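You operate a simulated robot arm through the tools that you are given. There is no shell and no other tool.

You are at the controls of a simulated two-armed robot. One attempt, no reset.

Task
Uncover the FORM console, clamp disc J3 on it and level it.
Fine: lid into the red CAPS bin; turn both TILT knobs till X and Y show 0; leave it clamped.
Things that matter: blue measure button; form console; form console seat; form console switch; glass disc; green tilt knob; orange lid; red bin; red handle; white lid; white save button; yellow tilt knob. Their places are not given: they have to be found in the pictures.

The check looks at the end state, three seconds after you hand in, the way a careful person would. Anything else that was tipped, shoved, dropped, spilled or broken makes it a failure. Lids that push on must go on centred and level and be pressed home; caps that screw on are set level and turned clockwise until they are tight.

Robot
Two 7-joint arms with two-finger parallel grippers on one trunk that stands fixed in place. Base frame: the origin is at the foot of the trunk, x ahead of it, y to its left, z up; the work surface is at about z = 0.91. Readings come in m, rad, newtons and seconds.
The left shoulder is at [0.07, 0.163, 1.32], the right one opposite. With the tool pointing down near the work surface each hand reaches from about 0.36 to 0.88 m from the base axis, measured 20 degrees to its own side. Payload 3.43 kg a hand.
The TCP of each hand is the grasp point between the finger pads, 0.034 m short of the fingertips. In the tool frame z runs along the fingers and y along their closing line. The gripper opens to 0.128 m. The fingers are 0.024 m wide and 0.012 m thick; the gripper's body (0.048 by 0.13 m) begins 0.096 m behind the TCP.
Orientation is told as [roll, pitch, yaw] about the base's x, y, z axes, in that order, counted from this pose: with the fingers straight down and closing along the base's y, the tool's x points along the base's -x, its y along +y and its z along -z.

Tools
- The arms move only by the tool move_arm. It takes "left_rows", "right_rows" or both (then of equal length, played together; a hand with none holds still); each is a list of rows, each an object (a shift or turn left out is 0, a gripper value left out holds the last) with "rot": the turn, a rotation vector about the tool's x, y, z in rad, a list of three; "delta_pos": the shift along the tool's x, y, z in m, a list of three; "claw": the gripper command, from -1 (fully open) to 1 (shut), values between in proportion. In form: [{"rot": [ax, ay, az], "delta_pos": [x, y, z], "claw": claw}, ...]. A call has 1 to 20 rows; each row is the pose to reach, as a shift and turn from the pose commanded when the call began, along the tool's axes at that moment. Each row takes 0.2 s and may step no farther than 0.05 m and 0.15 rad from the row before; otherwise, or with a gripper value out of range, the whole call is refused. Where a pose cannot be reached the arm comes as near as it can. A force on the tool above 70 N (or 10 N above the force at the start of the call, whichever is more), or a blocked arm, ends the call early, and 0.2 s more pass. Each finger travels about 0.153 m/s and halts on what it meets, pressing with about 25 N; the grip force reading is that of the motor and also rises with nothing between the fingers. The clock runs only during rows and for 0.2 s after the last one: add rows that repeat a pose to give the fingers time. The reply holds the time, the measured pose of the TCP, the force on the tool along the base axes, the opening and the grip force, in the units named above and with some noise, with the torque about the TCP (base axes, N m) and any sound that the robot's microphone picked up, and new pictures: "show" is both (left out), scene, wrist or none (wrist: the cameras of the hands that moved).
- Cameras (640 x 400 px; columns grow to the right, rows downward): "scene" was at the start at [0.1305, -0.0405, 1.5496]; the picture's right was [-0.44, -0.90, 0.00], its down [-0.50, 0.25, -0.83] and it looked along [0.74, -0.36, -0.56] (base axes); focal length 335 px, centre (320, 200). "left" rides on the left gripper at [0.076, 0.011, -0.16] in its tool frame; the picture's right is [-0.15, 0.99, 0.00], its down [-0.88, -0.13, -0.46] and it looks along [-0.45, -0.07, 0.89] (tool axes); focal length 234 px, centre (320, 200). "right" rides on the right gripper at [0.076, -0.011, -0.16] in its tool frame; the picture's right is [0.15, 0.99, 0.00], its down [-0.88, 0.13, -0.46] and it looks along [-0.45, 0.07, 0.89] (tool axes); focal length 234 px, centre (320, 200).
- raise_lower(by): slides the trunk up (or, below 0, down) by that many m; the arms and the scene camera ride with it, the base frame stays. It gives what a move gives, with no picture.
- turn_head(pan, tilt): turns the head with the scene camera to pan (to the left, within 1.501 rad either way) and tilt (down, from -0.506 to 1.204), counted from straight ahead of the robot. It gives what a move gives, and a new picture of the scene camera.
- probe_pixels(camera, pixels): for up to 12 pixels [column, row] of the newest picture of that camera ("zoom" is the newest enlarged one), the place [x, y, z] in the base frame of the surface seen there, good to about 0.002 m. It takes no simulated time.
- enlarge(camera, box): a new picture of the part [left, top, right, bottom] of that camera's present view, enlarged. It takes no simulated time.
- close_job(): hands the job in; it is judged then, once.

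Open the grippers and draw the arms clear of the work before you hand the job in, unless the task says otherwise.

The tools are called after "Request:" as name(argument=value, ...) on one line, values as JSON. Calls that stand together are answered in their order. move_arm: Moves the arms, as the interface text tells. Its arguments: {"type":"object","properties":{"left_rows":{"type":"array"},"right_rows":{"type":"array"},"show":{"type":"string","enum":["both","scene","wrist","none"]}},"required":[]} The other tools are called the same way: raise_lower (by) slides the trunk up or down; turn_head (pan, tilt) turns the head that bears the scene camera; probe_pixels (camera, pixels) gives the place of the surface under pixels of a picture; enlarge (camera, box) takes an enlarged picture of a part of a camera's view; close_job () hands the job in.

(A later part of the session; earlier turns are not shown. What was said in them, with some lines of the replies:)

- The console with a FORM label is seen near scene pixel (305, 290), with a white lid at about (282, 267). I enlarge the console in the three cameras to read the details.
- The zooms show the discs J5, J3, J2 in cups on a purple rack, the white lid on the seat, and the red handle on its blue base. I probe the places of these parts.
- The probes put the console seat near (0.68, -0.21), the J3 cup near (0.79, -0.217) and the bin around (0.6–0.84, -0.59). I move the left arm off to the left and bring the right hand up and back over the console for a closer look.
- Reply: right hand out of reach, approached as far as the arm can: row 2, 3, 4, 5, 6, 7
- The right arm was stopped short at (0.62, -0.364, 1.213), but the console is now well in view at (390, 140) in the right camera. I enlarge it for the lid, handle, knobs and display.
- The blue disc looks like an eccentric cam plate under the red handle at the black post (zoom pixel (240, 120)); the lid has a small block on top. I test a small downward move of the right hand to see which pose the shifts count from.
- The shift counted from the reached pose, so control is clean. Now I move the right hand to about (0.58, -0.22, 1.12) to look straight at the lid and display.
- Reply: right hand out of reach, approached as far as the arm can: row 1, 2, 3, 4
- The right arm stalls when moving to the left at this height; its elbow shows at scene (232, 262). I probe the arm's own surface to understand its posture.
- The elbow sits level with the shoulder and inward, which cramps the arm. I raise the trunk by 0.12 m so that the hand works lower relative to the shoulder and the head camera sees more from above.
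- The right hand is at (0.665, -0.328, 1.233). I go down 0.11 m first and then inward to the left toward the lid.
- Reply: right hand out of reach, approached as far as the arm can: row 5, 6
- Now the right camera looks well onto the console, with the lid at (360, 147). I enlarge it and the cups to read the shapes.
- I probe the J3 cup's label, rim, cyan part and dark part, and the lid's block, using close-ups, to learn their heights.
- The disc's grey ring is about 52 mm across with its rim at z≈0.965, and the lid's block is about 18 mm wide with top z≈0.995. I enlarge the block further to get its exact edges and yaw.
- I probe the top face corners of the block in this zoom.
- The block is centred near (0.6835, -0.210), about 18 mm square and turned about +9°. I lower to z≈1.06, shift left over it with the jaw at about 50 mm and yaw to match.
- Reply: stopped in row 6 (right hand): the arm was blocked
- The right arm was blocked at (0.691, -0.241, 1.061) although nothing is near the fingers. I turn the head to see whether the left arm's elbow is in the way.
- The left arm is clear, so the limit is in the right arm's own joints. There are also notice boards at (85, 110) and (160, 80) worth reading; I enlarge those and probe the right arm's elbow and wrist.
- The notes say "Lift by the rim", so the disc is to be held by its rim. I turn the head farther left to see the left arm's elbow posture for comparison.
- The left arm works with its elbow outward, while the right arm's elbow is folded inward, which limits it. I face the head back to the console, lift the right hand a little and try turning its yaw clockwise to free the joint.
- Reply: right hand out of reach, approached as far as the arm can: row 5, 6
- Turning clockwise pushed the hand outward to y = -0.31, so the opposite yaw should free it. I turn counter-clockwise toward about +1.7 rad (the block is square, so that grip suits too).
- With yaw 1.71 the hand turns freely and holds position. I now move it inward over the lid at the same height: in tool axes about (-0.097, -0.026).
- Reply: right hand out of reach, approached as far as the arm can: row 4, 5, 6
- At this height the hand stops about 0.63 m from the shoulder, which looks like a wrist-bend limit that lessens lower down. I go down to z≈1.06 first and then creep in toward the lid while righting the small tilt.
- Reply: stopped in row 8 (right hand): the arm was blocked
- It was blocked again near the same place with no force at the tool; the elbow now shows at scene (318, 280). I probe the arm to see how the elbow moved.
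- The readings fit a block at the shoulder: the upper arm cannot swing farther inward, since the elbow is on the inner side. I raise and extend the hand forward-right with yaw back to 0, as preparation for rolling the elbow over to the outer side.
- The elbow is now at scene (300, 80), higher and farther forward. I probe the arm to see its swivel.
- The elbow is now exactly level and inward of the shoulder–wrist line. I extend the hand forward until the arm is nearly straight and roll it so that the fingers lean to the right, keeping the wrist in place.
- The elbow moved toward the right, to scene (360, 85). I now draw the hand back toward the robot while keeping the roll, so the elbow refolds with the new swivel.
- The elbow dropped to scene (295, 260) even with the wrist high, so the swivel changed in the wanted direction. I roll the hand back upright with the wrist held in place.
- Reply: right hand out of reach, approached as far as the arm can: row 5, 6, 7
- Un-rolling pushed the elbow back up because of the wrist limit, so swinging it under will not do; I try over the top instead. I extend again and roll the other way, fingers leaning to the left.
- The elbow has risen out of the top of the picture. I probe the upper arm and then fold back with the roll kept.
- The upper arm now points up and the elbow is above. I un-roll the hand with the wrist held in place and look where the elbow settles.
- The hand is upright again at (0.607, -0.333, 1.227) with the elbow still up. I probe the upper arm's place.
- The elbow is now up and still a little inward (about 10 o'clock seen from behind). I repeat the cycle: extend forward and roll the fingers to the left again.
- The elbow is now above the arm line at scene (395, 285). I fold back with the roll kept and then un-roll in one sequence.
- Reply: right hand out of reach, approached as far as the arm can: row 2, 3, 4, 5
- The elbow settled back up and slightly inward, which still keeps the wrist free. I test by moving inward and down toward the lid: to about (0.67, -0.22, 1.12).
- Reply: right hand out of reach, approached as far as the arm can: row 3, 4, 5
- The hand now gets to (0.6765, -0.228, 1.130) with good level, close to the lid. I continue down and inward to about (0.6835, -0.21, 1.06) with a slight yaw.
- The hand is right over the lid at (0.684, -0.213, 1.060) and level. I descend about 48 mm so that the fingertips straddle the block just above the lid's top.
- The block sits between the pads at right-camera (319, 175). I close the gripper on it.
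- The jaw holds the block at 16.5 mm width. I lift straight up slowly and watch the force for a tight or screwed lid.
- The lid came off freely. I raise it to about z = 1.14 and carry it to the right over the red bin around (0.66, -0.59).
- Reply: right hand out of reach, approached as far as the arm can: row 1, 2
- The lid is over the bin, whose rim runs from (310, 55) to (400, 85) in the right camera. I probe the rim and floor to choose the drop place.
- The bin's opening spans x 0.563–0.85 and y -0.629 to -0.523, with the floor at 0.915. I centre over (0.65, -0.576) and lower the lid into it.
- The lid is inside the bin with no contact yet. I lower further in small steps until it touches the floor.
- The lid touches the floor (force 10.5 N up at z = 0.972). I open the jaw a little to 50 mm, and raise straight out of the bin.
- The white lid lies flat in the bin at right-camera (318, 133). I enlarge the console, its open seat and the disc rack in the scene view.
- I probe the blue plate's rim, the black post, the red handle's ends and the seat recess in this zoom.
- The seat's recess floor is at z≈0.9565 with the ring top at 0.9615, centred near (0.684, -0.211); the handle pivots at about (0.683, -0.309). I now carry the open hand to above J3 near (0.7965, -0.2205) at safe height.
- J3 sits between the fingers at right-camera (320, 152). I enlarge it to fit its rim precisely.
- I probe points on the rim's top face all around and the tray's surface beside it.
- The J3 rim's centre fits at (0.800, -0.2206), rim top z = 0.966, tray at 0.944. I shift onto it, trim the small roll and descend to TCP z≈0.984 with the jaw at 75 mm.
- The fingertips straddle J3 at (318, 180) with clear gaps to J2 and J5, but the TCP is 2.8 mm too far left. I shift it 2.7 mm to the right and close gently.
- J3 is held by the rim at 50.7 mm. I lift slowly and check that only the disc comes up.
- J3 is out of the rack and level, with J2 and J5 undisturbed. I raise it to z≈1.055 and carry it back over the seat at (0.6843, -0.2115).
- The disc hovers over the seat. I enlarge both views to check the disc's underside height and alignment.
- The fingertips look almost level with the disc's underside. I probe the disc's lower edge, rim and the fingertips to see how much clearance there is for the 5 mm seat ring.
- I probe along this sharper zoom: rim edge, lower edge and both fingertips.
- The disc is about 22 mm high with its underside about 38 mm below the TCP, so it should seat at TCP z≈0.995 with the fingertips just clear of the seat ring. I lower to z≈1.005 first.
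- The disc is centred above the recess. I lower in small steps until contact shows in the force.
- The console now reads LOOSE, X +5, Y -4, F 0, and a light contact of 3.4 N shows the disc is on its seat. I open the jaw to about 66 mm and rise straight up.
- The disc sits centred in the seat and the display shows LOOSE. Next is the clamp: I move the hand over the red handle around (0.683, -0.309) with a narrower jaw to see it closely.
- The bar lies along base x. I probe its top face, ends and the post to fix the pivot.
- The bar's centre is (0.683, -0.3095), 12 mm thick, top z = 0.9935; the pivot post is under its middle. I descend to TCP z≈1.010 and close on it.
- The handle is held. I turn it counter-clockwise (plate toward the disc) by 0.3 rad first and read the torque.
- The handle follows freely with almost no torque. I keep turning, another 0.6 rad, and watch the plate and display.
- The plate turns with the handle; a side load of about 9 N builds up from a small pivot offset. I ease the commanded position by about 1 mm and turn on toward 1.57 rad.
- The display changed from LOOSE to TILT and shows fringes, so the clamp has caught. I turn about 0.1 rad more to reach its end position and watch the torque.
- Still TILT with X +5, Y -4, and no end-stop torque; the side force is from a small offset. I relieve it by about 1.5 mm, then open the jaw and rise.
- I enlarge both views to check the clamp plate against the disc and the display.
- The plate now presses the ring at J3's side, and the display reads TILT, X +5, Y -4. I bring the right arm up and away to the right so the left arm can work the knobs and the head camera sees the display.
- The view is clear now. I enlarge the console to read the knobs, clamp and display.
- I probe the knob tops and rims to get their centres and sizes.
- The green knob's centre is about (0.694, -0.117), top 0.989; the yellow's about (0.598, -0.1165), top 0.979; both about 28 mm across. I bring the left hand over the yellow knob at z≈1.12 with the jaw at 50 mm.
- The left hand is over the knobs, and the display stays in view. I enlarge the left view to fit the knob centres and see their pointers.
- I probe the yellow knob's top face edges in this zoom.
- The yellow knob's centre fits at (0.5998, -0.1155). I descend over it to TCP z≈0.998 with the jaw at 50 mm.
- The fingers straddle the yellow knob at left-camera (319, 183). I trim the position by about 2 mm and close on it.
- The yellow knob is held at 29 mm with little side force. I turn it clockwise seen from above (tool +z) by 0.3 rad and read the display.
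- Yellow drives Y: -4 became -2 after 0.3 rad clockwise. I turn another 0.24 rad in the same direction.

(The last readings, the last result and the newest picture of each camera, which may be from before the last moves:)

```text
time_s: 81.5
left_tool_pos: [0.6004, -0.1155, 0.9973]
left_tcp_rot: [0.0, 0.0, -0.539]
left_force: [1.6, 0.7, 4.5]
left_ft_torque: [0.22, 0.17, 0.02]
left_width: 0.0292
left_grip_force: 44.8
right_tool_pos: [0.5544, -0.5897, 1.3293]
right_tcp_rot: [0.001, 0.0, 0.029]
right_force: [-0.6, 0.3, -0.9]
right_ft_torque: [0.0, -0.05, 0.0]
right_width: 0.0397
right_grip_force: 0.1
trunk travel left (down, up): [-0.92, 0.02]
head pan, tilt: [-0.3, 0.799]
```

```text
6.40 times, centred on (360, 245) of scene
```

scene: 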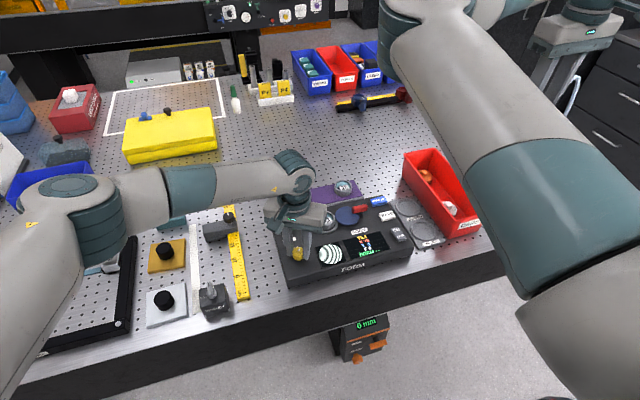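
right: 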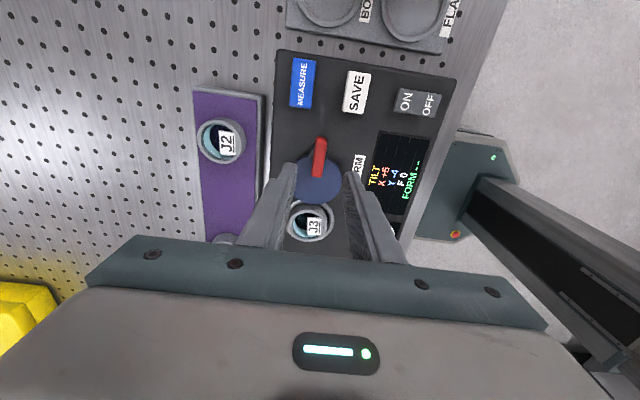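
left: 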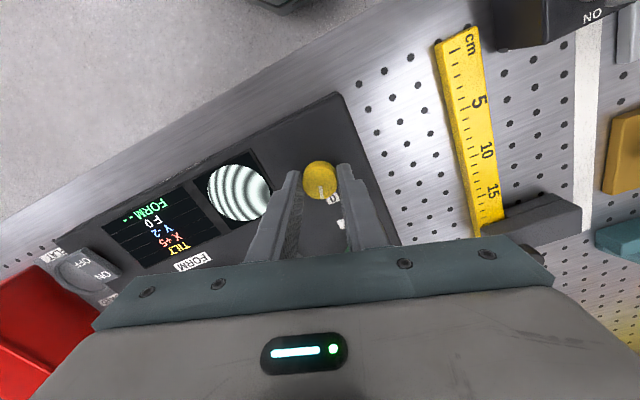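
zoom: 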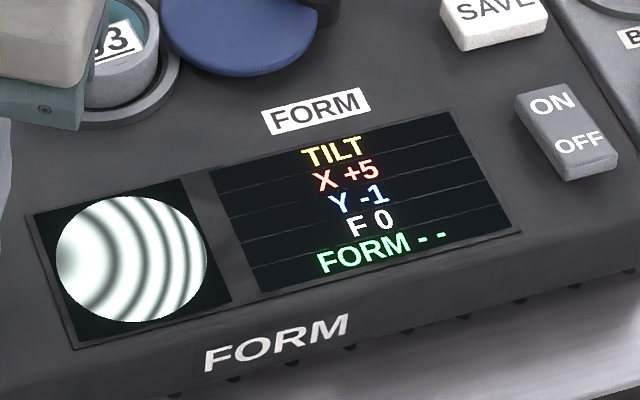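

Y now reads -1 after 0.54 rad. I go on by 0.1 rad.

Request:
move_arm(left_rows=[{"rot": [0, 0, 0.05]}, {"rot": [0, 0, 0.1]}], show="scene")

Request:
enlarge(camera="scene", box=[310, 215, 410, 275])

```text
time_s: 82.1
left_tool_pos: [0.599, -0.1144, 0.9964]
left_tcp_rot: [0.0, 0.0, -0.641]
left_force: [1.4, 2.0, 5.4]
left_ft_torque: [0.03, -0.09, 0.02]
left_width: 0.0295
left_grip_force: 45.0
right_tool_pos: [0.5536, -0.5911, 1.3305]
right_tcp_rot: [0.0, -0.001, 0.03]
right_force: [0.9, 0.4, 0.0]
right_ft_torque: [0.02, -0.04, 0.01]
right_width: 0.0398
right_grip_force: 0.1
trunk travel left (down, up): [-0.92, 0.02]
head pan, tilt: [-0.3, 0.799]
```

scene: 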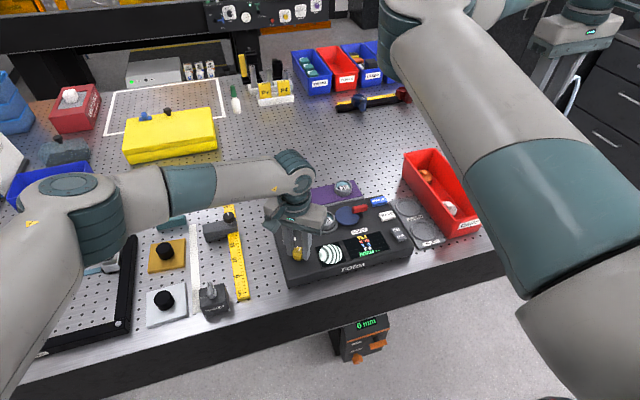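

```text
6.40 times, centred on (360, 245) of scene
```

zoom: 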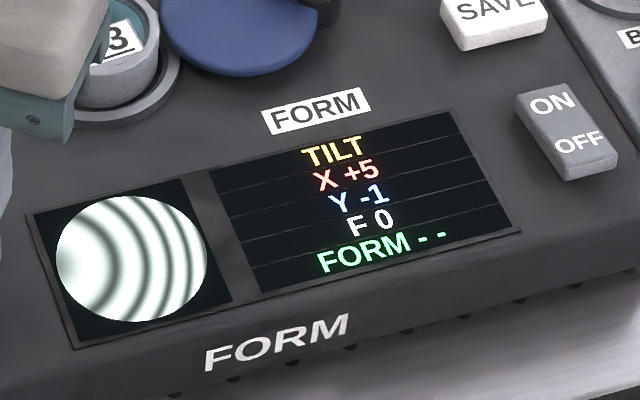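

Still Y -1; I turn 0.08 rad more.

Request:
move_arm(left_rows=[{"rot": [0, 0, 0.04]}, {"rot": [0, 0, 0.08]}], show="scene")

Request:
enlarge(camera="scene", box=[310, 215, 410, 275])

```text
time_s: 82.7
left_tool_pos: [0.6002, -0.1147, 0.9962]
left_tcp_rot: [-0.001, 0.0, -0.718]
left_force: [2.5, 1.2, 2.4]
left_ft_torque: [0.07, -0.17, 0.01]
left_width: 0.0294
left_grip_force: 45.0
right_tool_pos: [0.5548, -0.5907, 1.3309]
right_tcp_rot: [0.0, -0.001, 0.03]
right_force: [-0.1, -0.2, -0.5]
right_ft_torque: [-0.03, 0.04, 0.02]
right_width: 0.0398
right_grip_force: 0.0
trunk travel left (down, up): [-0.92, 0.02]
head pan, tilt: [-0.3, 0.799]
```

scene: 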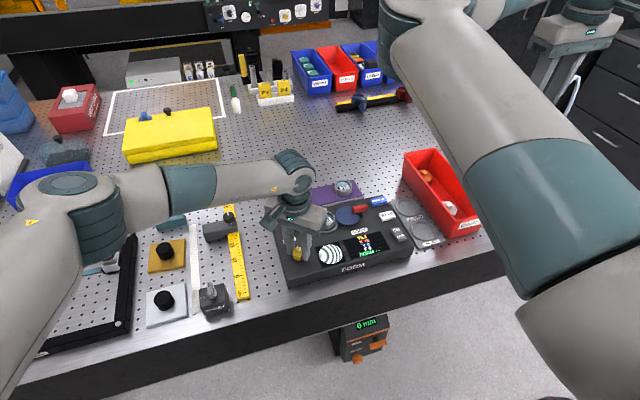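

```text
6.40 times, centred on (360, 245) of scene
```

zoom: 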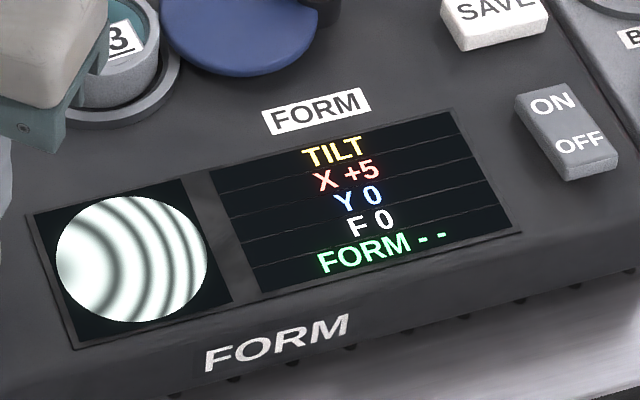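

Y reads 0 from about 0.68–0.72 rad on. To sit in the middle of the zero window (about 0.2 rad per unit) I turn 0.07 rad more.

Request:
move_arm(left_rows=[{"rot": [0, 0, 0.035]}, {"rot": [0, 0, 0.07]}], show="scene")

Request:
enlarge(camera="scene", box=[310, 215, 410, 275])

```text
time_s: 83.3
left_tool_pos: [0.599, -0.115, 0.9974]
left_tcp_rot: [-0.002, 0.001, -0.788]
left_force: [3.1, 0.3, 0.7]
left_ft_torque: [0.06, -0.11, -0.05]
left_width: 0.0294
left_grip_force: 44.8
right_tool_pos: [0.5554, -0.5908, 1.3289]
right_tcp_rot: [0.001, 0.0, 0.029]
right_force: [0.1, -0.3, -0.5]
right_ft_torque: [0.01, -0.04, 0.01]
right_width: 0.0402
right_grip_force: 0.0
trunk travel left (down, up): [-0.92, 0.02]
head pan, tilt: [-0.3, 0.799]
```

scene: 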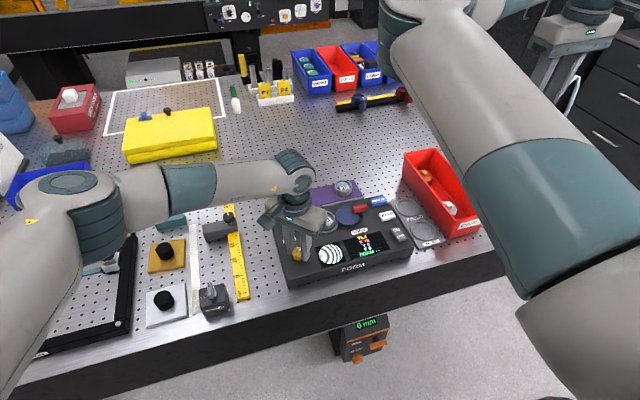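

```text
6.40 times, centred on (360, 245) of scene
```

zoom: 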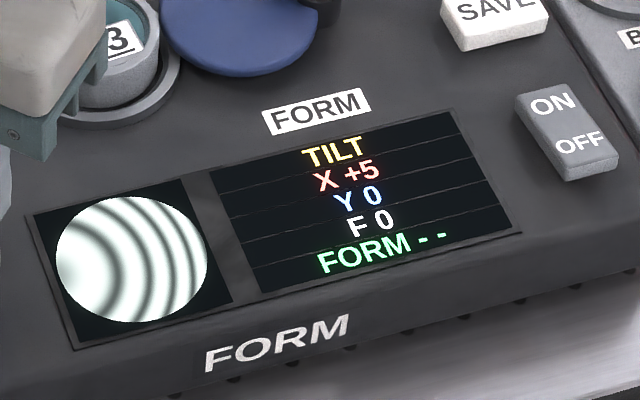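

Y reads 0. I open the jaw and rise, then check that Y stays at 0.

Request:
move_arm(left_rows=[{"claw": 0.4}, {"claw": 0.22}, {"claw": 0.22}, {"delta_pos": [0, 0, -0.03]}, {"delta_pos": [0, 0, -0.065]}], show="both")

Request:
enlarge(camera="scene", box=[265, 195, 425, 295])

```text
time_s: 84.5
left_tool_pos: [0.5994, -0.1137, 1.0616]
left_tcp_rot: [-0.001, -0.001, -0.789]
left_force: [0.0, 0.5, -0.6]
left_ft_torque: [0.02, -0.02, 0.0]
left_width: 0.0501
left_grip_force: 0.2
right_tool_pos: [0.555, -0.5912, 1.3304]
right_tcp_rot: [0.0, 0.0, 0.03]
right_force: [-0.1, 0.3, -0.2]
right_ft_torque: [0.0, -0.01, 0.0]
right_width: 0.0403
right_grip_force: 0.1
trunk travel left (down, up): [-0.92, 0.02]
head pan, tilt: [-0.3, 0.799]
```

scene: 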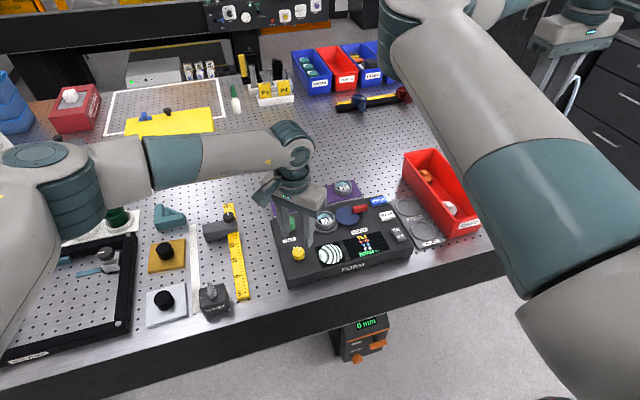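
left: 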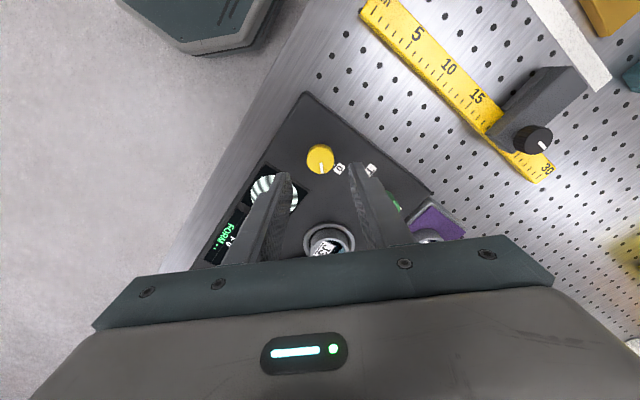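

```text
4.00 times, centred on (345, 245) of scene
```

zoom: 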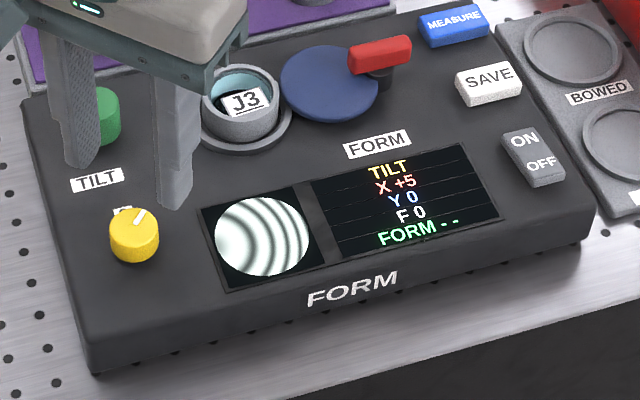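

Y holds 0 after release; yellow's pointer shows the turn. I rise, turn the hand back to yaw 0 and move toward the green knob for a look.

Request:
move_arm(left_rows=[{"delta_pos": [0, 0, -0.03]}, {"delta_pos": [-0.01, 0.01, -0.06], "rot": [0, 0, -0.14]}, {"delta_pos": [-0.02, 0.02, -0.06], "rot": [0, 0, -0.28]}, {"delta_pos": [-0.03, 0.03, -0.06], "rot": [0, 0, -0.42]}, {"delta_pos": [-0.0444, 0.0405, -0.06], "rot": [0, 0, -0.56]}, {"delta_pos": [-0.0444, 0.0405, -0.06], "rot": [0, 0, -0.7]}, {"delta_pos": [-0.0444, 0.0405, -0.06], "rot": [0, 0, -0.789]}], show="wrist")

Request:
enlarge(camera="left", box=[290, 130, 360, 200])

```text
time_s: 86.1
left_tool_pos: [0.6603, -0.1182, 1.1226]
left_tcp_rot: [0.0, 0.0, 0.002]
left_force: [0.4, 1.1, 0.3]
left_ft_torque: [0.02, 0.03, 0.02]
left_width: 0.0499
left_grip_force: 0.0
right_tool_pos: [0.5544, -0.5912, 1.3306]
right_tcp_rot: [0.001, 0.001, 0.031]
right_force: [0.7, 0.2, -0.3]
right_ft_torque: [0.01, -0.01, -0.02]
right_width: 0.0398
right_grip_force: 0.1
trunk travel left (down, up): [-0.92, 0.02]
head pan, tilt: [-0.3, 0.799]
```

left: 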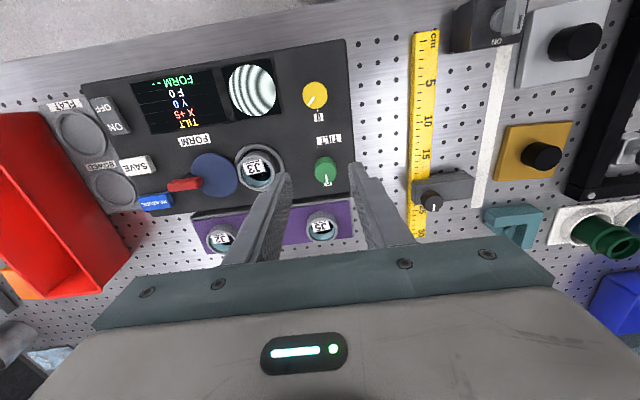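

```text
5.71 times, centred on (325, 165) of left
```

zoom: 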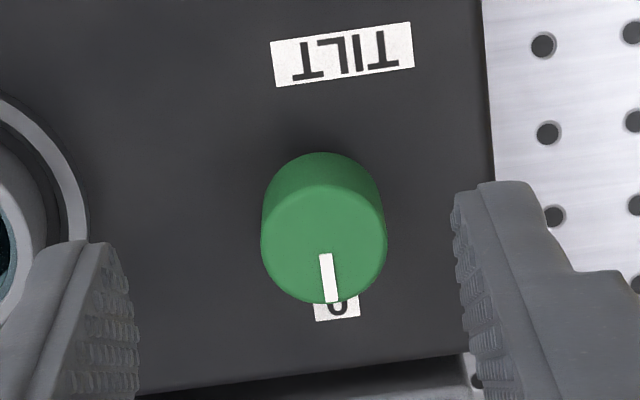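

I probe the green knob's top rim in this zoom to fit its centre.

Request:
probe_pixels(camera="zoom", pixels=[[324, 242], [266, 242], [382, 238], [322, 190], [315, 298], [282, 205], [366, 280], [284, 282], [364, 203]])

```text
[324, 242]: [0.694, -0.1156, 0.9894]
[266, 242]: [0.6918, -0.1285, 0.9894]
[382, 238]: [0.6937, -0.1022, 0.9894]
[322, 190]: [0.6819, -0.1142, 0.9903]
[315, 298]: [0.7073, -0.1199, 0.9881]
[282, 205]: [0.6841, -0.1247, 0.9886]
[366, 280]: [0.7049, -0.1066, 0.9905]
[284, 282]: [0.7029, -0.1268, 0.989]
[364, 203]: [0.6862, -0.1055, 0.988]
```

The green knob's centre is (0.6943, -0.1157), top z = 0.989. I move over it and descend to TCP z≈1.003.

Request:
move_arm(left_rows=[{"delta_pos": [-0.034, 0.0025, 0.02]}, {"delta_pos": [-0.034, 0.0025, 0.05]}, {"delta_pos": [-0.034, 0.0025, 0.085]}, {"delta_pos": [-0.034, 0.0025, 0.11]}, {"delta_pos": [-0.034, 0.0025, 0.119]}, {"delta_pos": [-0.034, 0.0025, 0.119]}])

```text
time_s: 87.5
left_tool_pos: [0.696, -0.1146, 1.0033]
left_tcp_rot: [0.002, -0.002, 0.001]
left_force: [-0.1, -0.4, 0.0]
left_ft_torque: [0.0, -0.04, -0.04]
left_width: 0.0499
left_grip_force: 0.0
right_tool_pos: [0.555, -0.5908, 1.3296]
right_tcp_rot: [0.0, -0.001, 0.031]
right_force: [0.1, -0.1, -0.2]
right_ft_torque: [0.01, -0.01, -0.01]
right_width: 0.0403
right_grip_force: 0.2
trunk travel left (down, up): [-0.92, 0.02]
head pan, tilt: [-0.3, 0.799]
```

scene: 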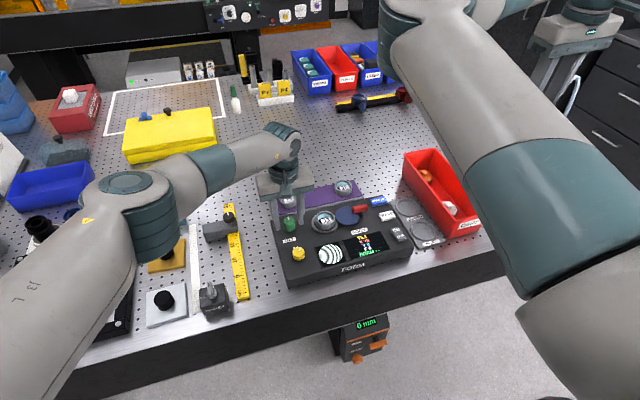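
left: 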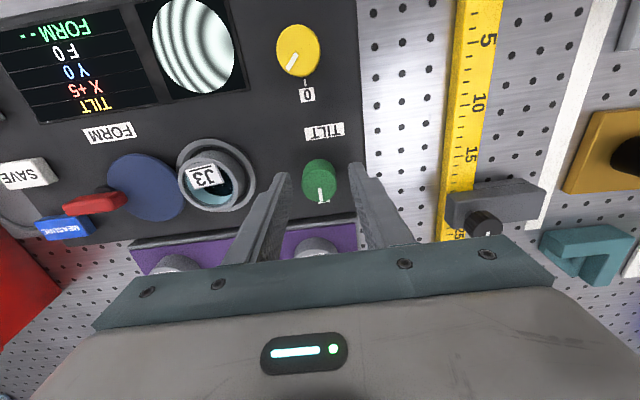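

The green knob is between the fingers at left-camera (319, 182). I trim by about 1.5 mm and close on it.

Request:
move_arm(left_rows=[{"delta_pos": [0.0013, -0.001, 0]}, {"delta_pos": [0.0013, -0.001, 0]}, {"delta_pos": [0.0013, -0.001, 0], "claw": 0.45}, {"delta_pos": [0.0013, -0.001, 0], "claw": 0.8}, {"delta_pos": [0.0013, -0.001, 0], "claw": 0.8}], show="wrist")

```text
time_s: 88.7
left_tool_pos: [0.6939, -0.1158, 1.0033]
left_tcp_rot: [0.0, 0.0, 0.001]
left_force: [-2.1, 4.4, 0.2]
left_ft_torque: [0.33, 0.08, 0.03]
left_width: 0.0292
left_grip_force: 45.3
right_tool_pos: [0.5545, -0.5912, 1.3309]
right_tcp_rot: [0.002, 0.001, 0.031]
right_force: [-0.2, -0.4, -0.1]
right_ft_torque: [0.02, -0.02, -0.01]
right_width: 0.0401
right_grip_force: 0.0
trunk travel left (down, up): [-0.92, 0.02]
head pan, tilt: [-0.3, 0.799]
```

left: 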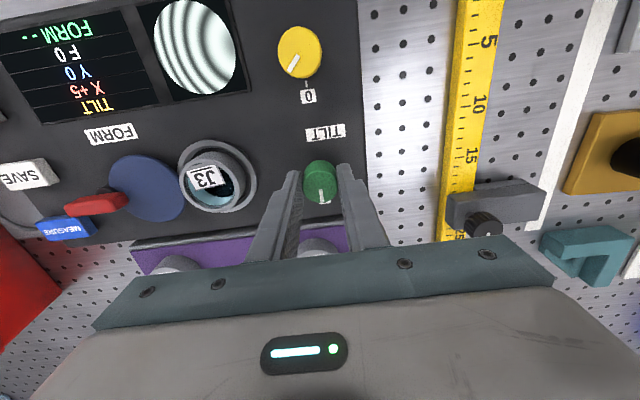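

The green knob is held. By analogy X should drop when turned counter-clockwise, so I turn -0.3 rad (tool z) and read X.

Request:
move_arm(left_rows=[{"rot": [0, 0, -0.1]}, {"rot": [0, 0, -0.2]}, {"rot": [0, 0, -0.3]}], show="both")

Request:
enlarge(camera="scene", box=[310, 215, 410, 275])

```text
time_s: 89.5
left_tool_pos: [0.6943, -0.1153, 1.0031]
left_tcp_rot: [0.001, 0.0, 0.301]
left_force: [-0.4, 6.1, 0.2]
left_ft_torque: [0.24, -0.14, -0.01]
left_width: 0.0294
left_grip_force: 45.2
right_tool_pos: [0.5545, -0.59, 1.3299]
right_tcp_rot: [-0.001, -0.001, 0.029]
right_force: [-0.7, -0.6, 0.1]
right_ft_torque: [-0.02, 0.03, 0.0]
right_width: 0.04
right_grip_force: 0.0
trunk travel left (down, up): [-0.92, 0.02]
head pan, tilt: [-0.3, 0.799]
```

scene: 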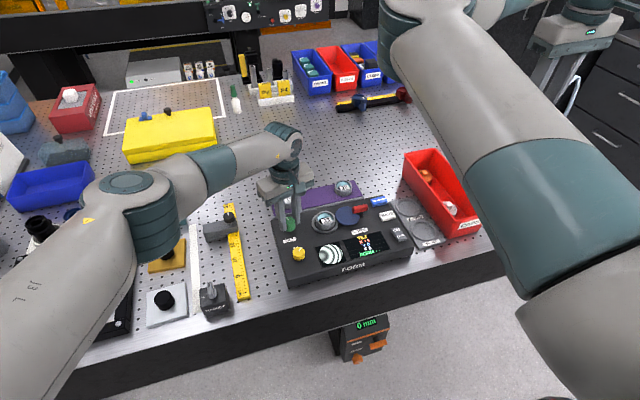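
left: 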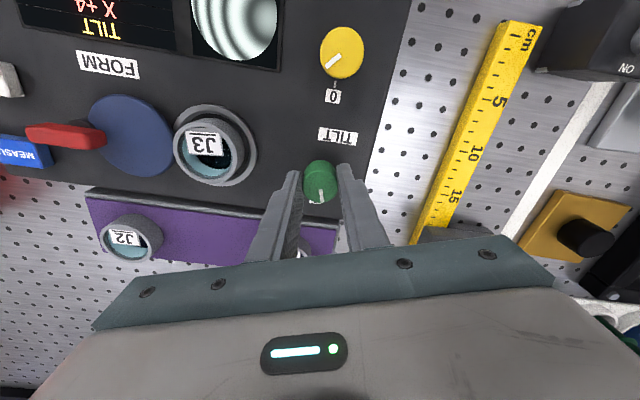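

```text
6.40 times, centred on (360, 245) of scene
```

zoom: 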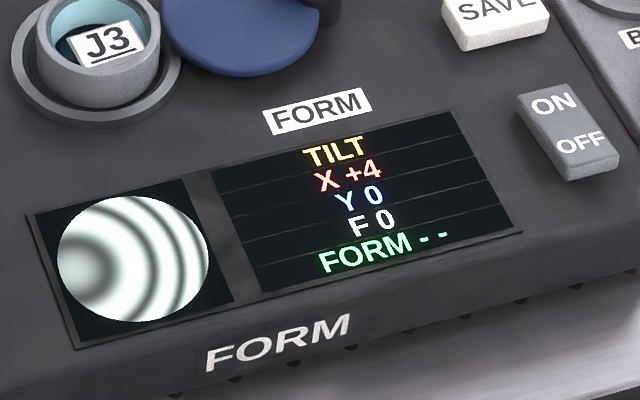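

X fell from +5 to +4 with Y still 0: right direction. I turn 0.4 rad more counter-clockwise.

Request:
move_arm(left_rows=[{"rot": [0, 0, -0.1]}, {"rot": [0, 0, -0.2]}, {"rot": [0, 0, -0.3]}, {"rot": [0, 0, -0.4]}], show="scene")

Request:
enlarge(camera="scene", box=[310, 215, 410, 275])

```text
time_s: 90.5
left_tool_pos: [0.6945, -0.1149, 1.0035]
left_tcp_rot: [-0.001, 0.001, 0.702]
left_force: [6.2, 6.1, -1.8]
left_ft_torque: [0.2, -0.34, 0.0]
left_width: 0.0294
left_grip_force: 45.1
right_tool_pos: [0.5565, -0.5902, 1.3311]
right_tcp_rot: [-0.001, -0.001, 0.03]
right_force: [-0.4, 0.3, 0.2]
right_ft_torque: [0.01, 0.04, 0.04]
right_width: 0.04
right_grip_force: 0.0
trunk travel left (down, up): [-0.92, 0.02]
head pan, tilt: [-0.3, 0.799]
```

scene: 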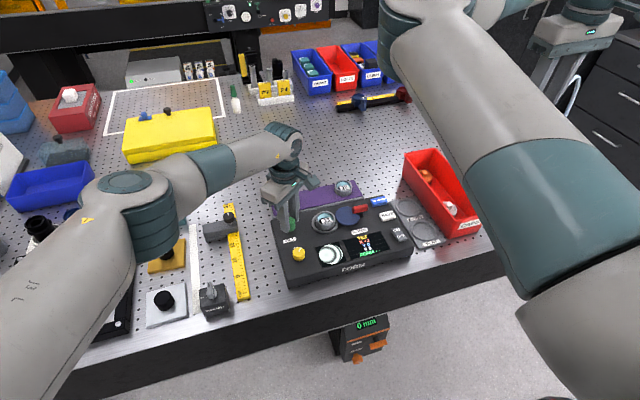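

```text
6.40 times, centred on (360, 245) of scene
```

zoom: 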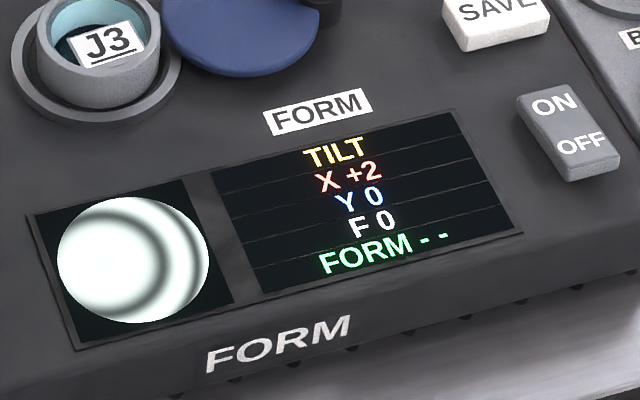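

X is +2 at 0.70 rad. I turn 0.28 rad more.

Request:
move_arm(left_rows=[{"rot": [0, 0, -0.1]}, {"rot": [0, 0, -0.2]}, {"rot": [0, 0, -0.28]}], show="scene")

Request:
enlarge(camera="scene", box=[310, 215, 410, 275])

```text
time_s: 91.3
left_tool_pos: [0.6953, -0.1168, 1.0037]
left_tcp_rot: [-0.001, 0.0, 0.983]
left_force: [11.6, 2.3, 2.0]
left_ft_torque: [0.07, -0.44, 0.0]
left_width: 0.0291
left_grip_force: 45.3
right_tool_pos: [0.556, -0.5912, 1.3301]
right_tcp_rot: [0.0, 0.0, 0.029]
right_force: [-0.4, -0.5, -0.6]
right_ft_torque: [0.02, 0.02, -0.02]
right_width: 0.0399
right_grip_force: 0.0
trunk travel left (down, up): [-0.92, 0.02]
head pan, tilt: [-0.3, 0.799]
```

scene: 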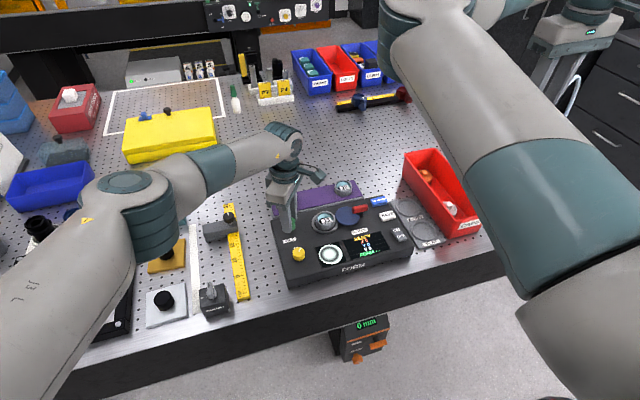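

```text
6.40 times, centred on (360, 245) of scene
```

zoom: 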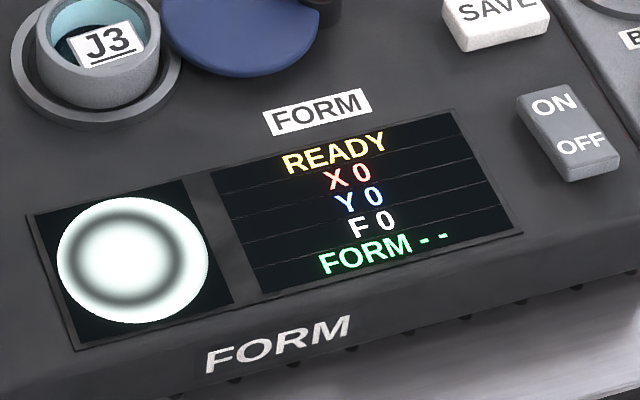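

The display shows READY with X 0, Y 0, F 0, but by the rate X is probably near the upper edge of zero and the ring sits slightly left of centre. I turn 0.06 rad more while easing the 12 N side load.

Request:
move_arm(left_rows=[{"delta_pos": [-0.0006, -0.0009, 0], "rot": [0, 0, -0.03]}, {"delta_pos": [-0.0006, -0.0009, 0], "rot": [0, 0, -0.06]}], show="scene")

Request:
enlarge(camera="scene", box=[310, 215, 410, 275])

```text
time_s: 91.9
left_tool_pos: [0.6942, -0.1166, 1.0036]
left_tcp_rot: [0.0, -0.001, 1.04]
left_force: [8.9, 3.6, 1.0]
left_ft_torque: [0.11, -0.39, -0.01]
left_width: 0.0291
left_grip_force: 44.8
right_tool_pos: [0.5571, -0.5911, 1.3292]
right_tcp_rot: [-0.001, 0.0, 0.03]
right_force: [0.1, 0.2, 0.2]
right_ft_torque: [0.03, 0.0, -0.02]
right_width: 0.0396
right_grip_force: 0.1
trunk travel left (down, up): [-0.92, 0.02]
head pan, tilt: [-0.3, 0.799]
```

scene: 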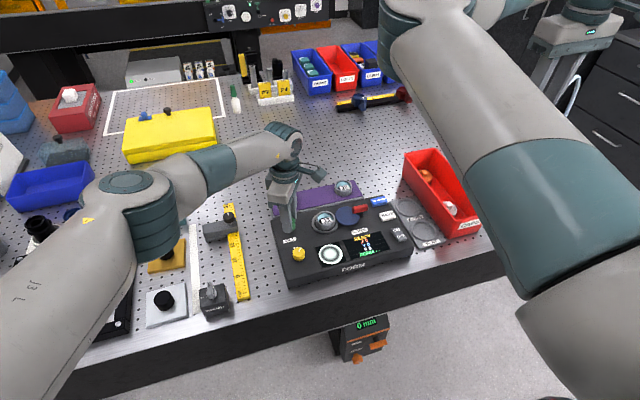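

```text
6.40 times, centred on (360, 245) of scene
```

zoom: 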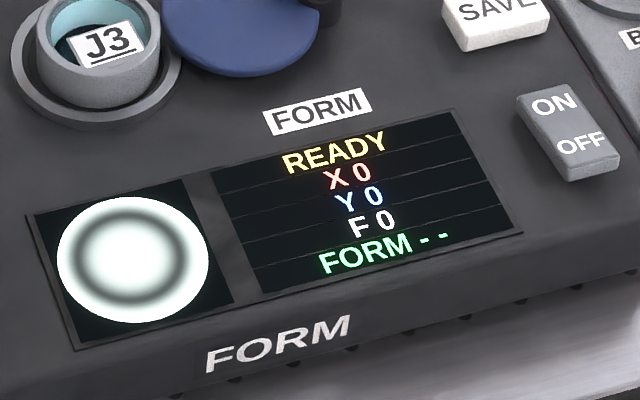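

READY with X 0 and Y 0, and the ring is centred. I ease the side load once more, open the jaw and rise clear of the green knob.

Request:
move_arm(left_rows=[{"delta_pos": [-0.0009, -0.0008, 0]}, {"delta_pos": [-0.0009, -0.0008, 0]}, {"delta_pos": [-0.0009, -0.0008, 0], "claw": 0.4}, {"delta_pos": [-0.0009, -0.0008, 0], "claw": 0.22}, {"delta_pos": [-0.0009, -0.0008, 0], "claw": 0.22}, {"delta_pos": [-0.0009, -0.0008, -0.03]}, {"delta_pos": [-0.0009, -0.0008, -0.07]}, {"delta_pos": [-0.0009, -0.0008, -0.11]}], show="scene")

Request:
enlarge(camera="scene", box=[265, 175, 425, 290])

```text
time_s: 93.7
left_tool_pos: [0.6949, -0.116, 1.114]
left_tcp_rot: [0.001, 0.001, 1.04]
left_force: [1.0, -0.6, -0.1]
left_ft_torque: [0.0, 0.0, -0.02]
left_width: 0.0497
left_grip_force: 0.0
right_tool_pos: [0.5544, -0.5909, 1.3288]
right_tcp_rot: [0.001, -0.003, 0.03]
right_force: [-0.9, -0.2, 0.8]
right_ft_torque: [-0.01, -0.03, 0.0]
right_width: 0.0399
right_grip_force: 0.0
trunk travel left (down, up): [-0.92, 0.02]
head pan, tilt: [-0.3, 0.799]
```

scene: 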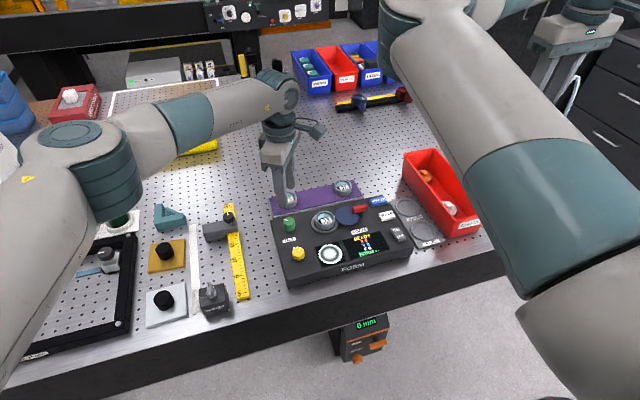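

```text
3.48 times, centred on (345, 232) of scene
```

zoom: 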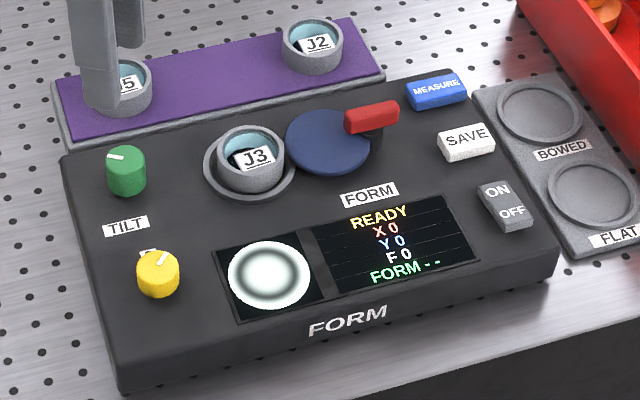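

The console shows READY, X 0, Y 0 with J3 clamped and both knobs released. I draw the left arm up and back to its free place on the left, opening the gripper.

Request:
move_arm(left_rows=[{"delta_pos": [0, 0, -0.04]}, {"delta_pos": [0, 0, -0.08]}, {"delta_pos": [-0.028, 0.029, -0.1], "rot": [0, 0, 0.12]}, {"delta_pos": [-0.056, 0.058, -0.12], "rot": [0, 0, 0.24]}, {"delta_pos": [-0.084, 0.087, -0.14], "rot": [0, 0, 0.36]}, {"delta_pos": [-0.112, 0.116, -0.16], "rot": [0, 0, 0.48]}, {"delta_pos": [-0.14, 0.146, -0.18], "rot": [0, 0, 0.6]}, {"delta_pos": [-0.168, 0.175, -0.2], "rot": [0, 0, 0.72]}, {"delta_pos": [-0.196, 0.204, -0.22], "rot": [0, 0, 0.84]}, {"delta_pos": [-0.224, 0.234, -0.24], "rot": [0, 0, 0.96]}, {"delta_pos": [-0.251, 0.263, -0.25], "rot": [0, 0, 1.04]}, {"delta_pos": [-0.251, 0.263, -0.25], "rot": [0, 0, 1.04], "claw": -1}, {"delta_pos": [-0.251, 0.263, -0.25], "rot": [0, 0, 1.04], "claw": -1}], right_rows=[{}, {}, {}, {}, {}, {}, {}, {}, {}, {}, {"claw": -1}, {"claw": -1}, {"claw": -1}], show="both")

Request:
enlarge(camera="scene", box=[265, 140, 495, 290])

Request:
enlarge(camera="scene", box=[310, 215, 410, 275])

```text
time_s: 96.5
left_tool_pos: [0.5968, 0.2351, 1.3625]
left_tcp_rot: [0.0, 0.001, -0.001]
left_force: [1.1, -0.1, -0.1]
left_ft_torque: [-0.02, 0.03, 0.0]
left_width: 0.1281
left_grip_force: 0.1
right_tool_pos: [0.5544, -0.5917, 1.3296]
right_tcp_rot: [0.001, 0.001, 0.03]
right_force: [-0.7, 0.1, -0.2]
right_ft_torque: [-0.03, 0.01, 0.03]
right_width: 0.128
right_grip_force: 0.0
trunk travel left (down, up): [-0.92, 0.02]
head pan, tilt: [-0.3, 0.799]
```

scene: 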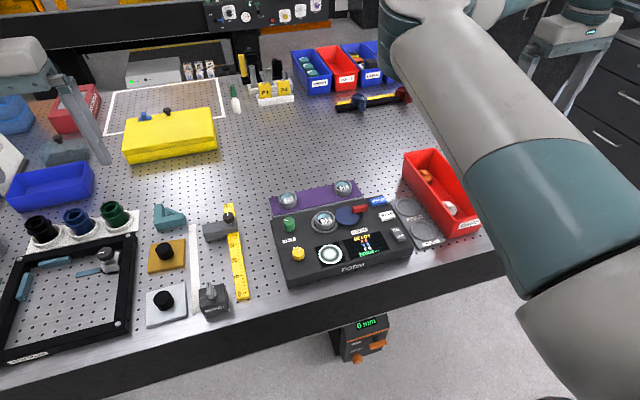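
right: 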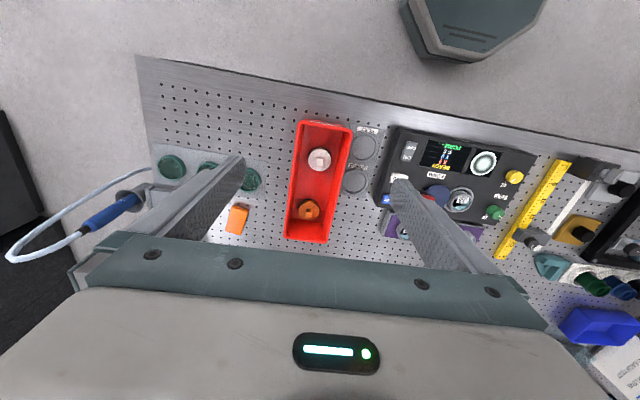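
left: 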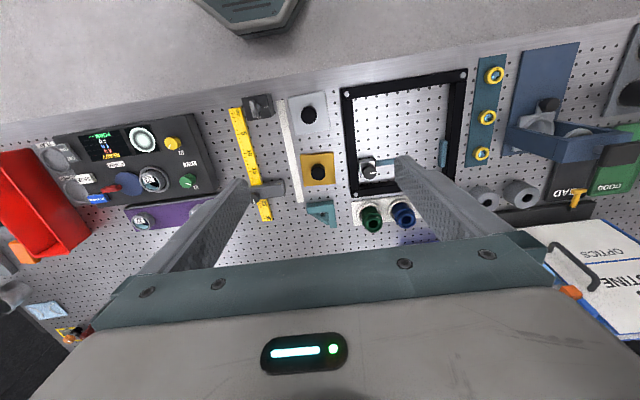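

```text
2.67 times, centred on (380, 215) of scene
```

zoom: 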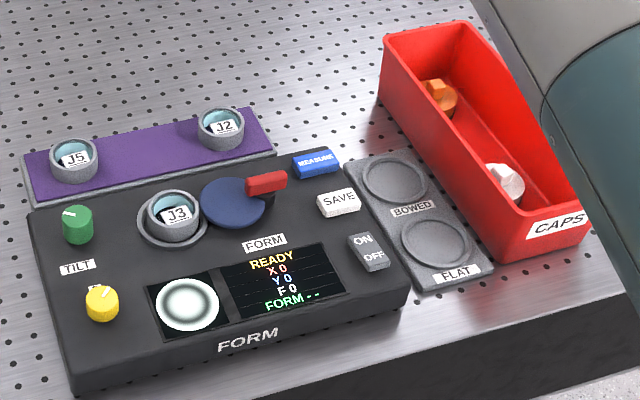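

```text
6.40 times, centred on (360, 245) of scene
```

zoom: 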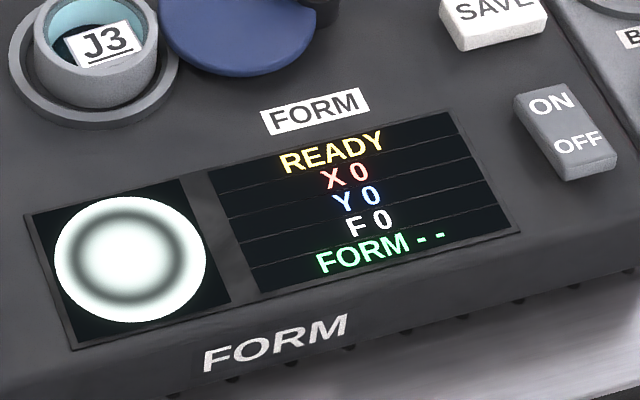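

Everything is as wanted: READY with X 0 and Y 0, J3 clamped, the white lid flat in the CAPS bin beside the orange one, J2 and J5 in their rack, and both arms clear with open grippers. I hand the job in.

Request:
close_job()

```text
The job is handed in.
```

I uncovered the FORM console, clamped disc J3 on it and levelled it. At hand-in the display read READY, with X 0 and Y 0. I don't have the result of the check.

- **Lid:** the white lid is lying flat in the red CAPS bin, next to the orange one that was already there.
- **Disc and clamp:** I lifted J3 by its rim into the seat. I then turned the red handle about 90° until the console no longer read LOOSE. I felt no end stop at that point, but the clamp held after I let go, and I left it clamped.
- **Levelling:** the yellow knob sets Y and the green knob sets X. I turned each a little past where it first read 0, so neither should sit at the edge of the range. Both readings held after I released the knobs.
- **Not touched:** I did not press MEASURE or SAVE, since you didn't ask for it. J2 and J5 are still in their rack, and nothing else was shoved or tipped that I could see.

I raised the trunk 0.12 m to help the right arm reach and left it there. Both grippers are open and clear of the work.
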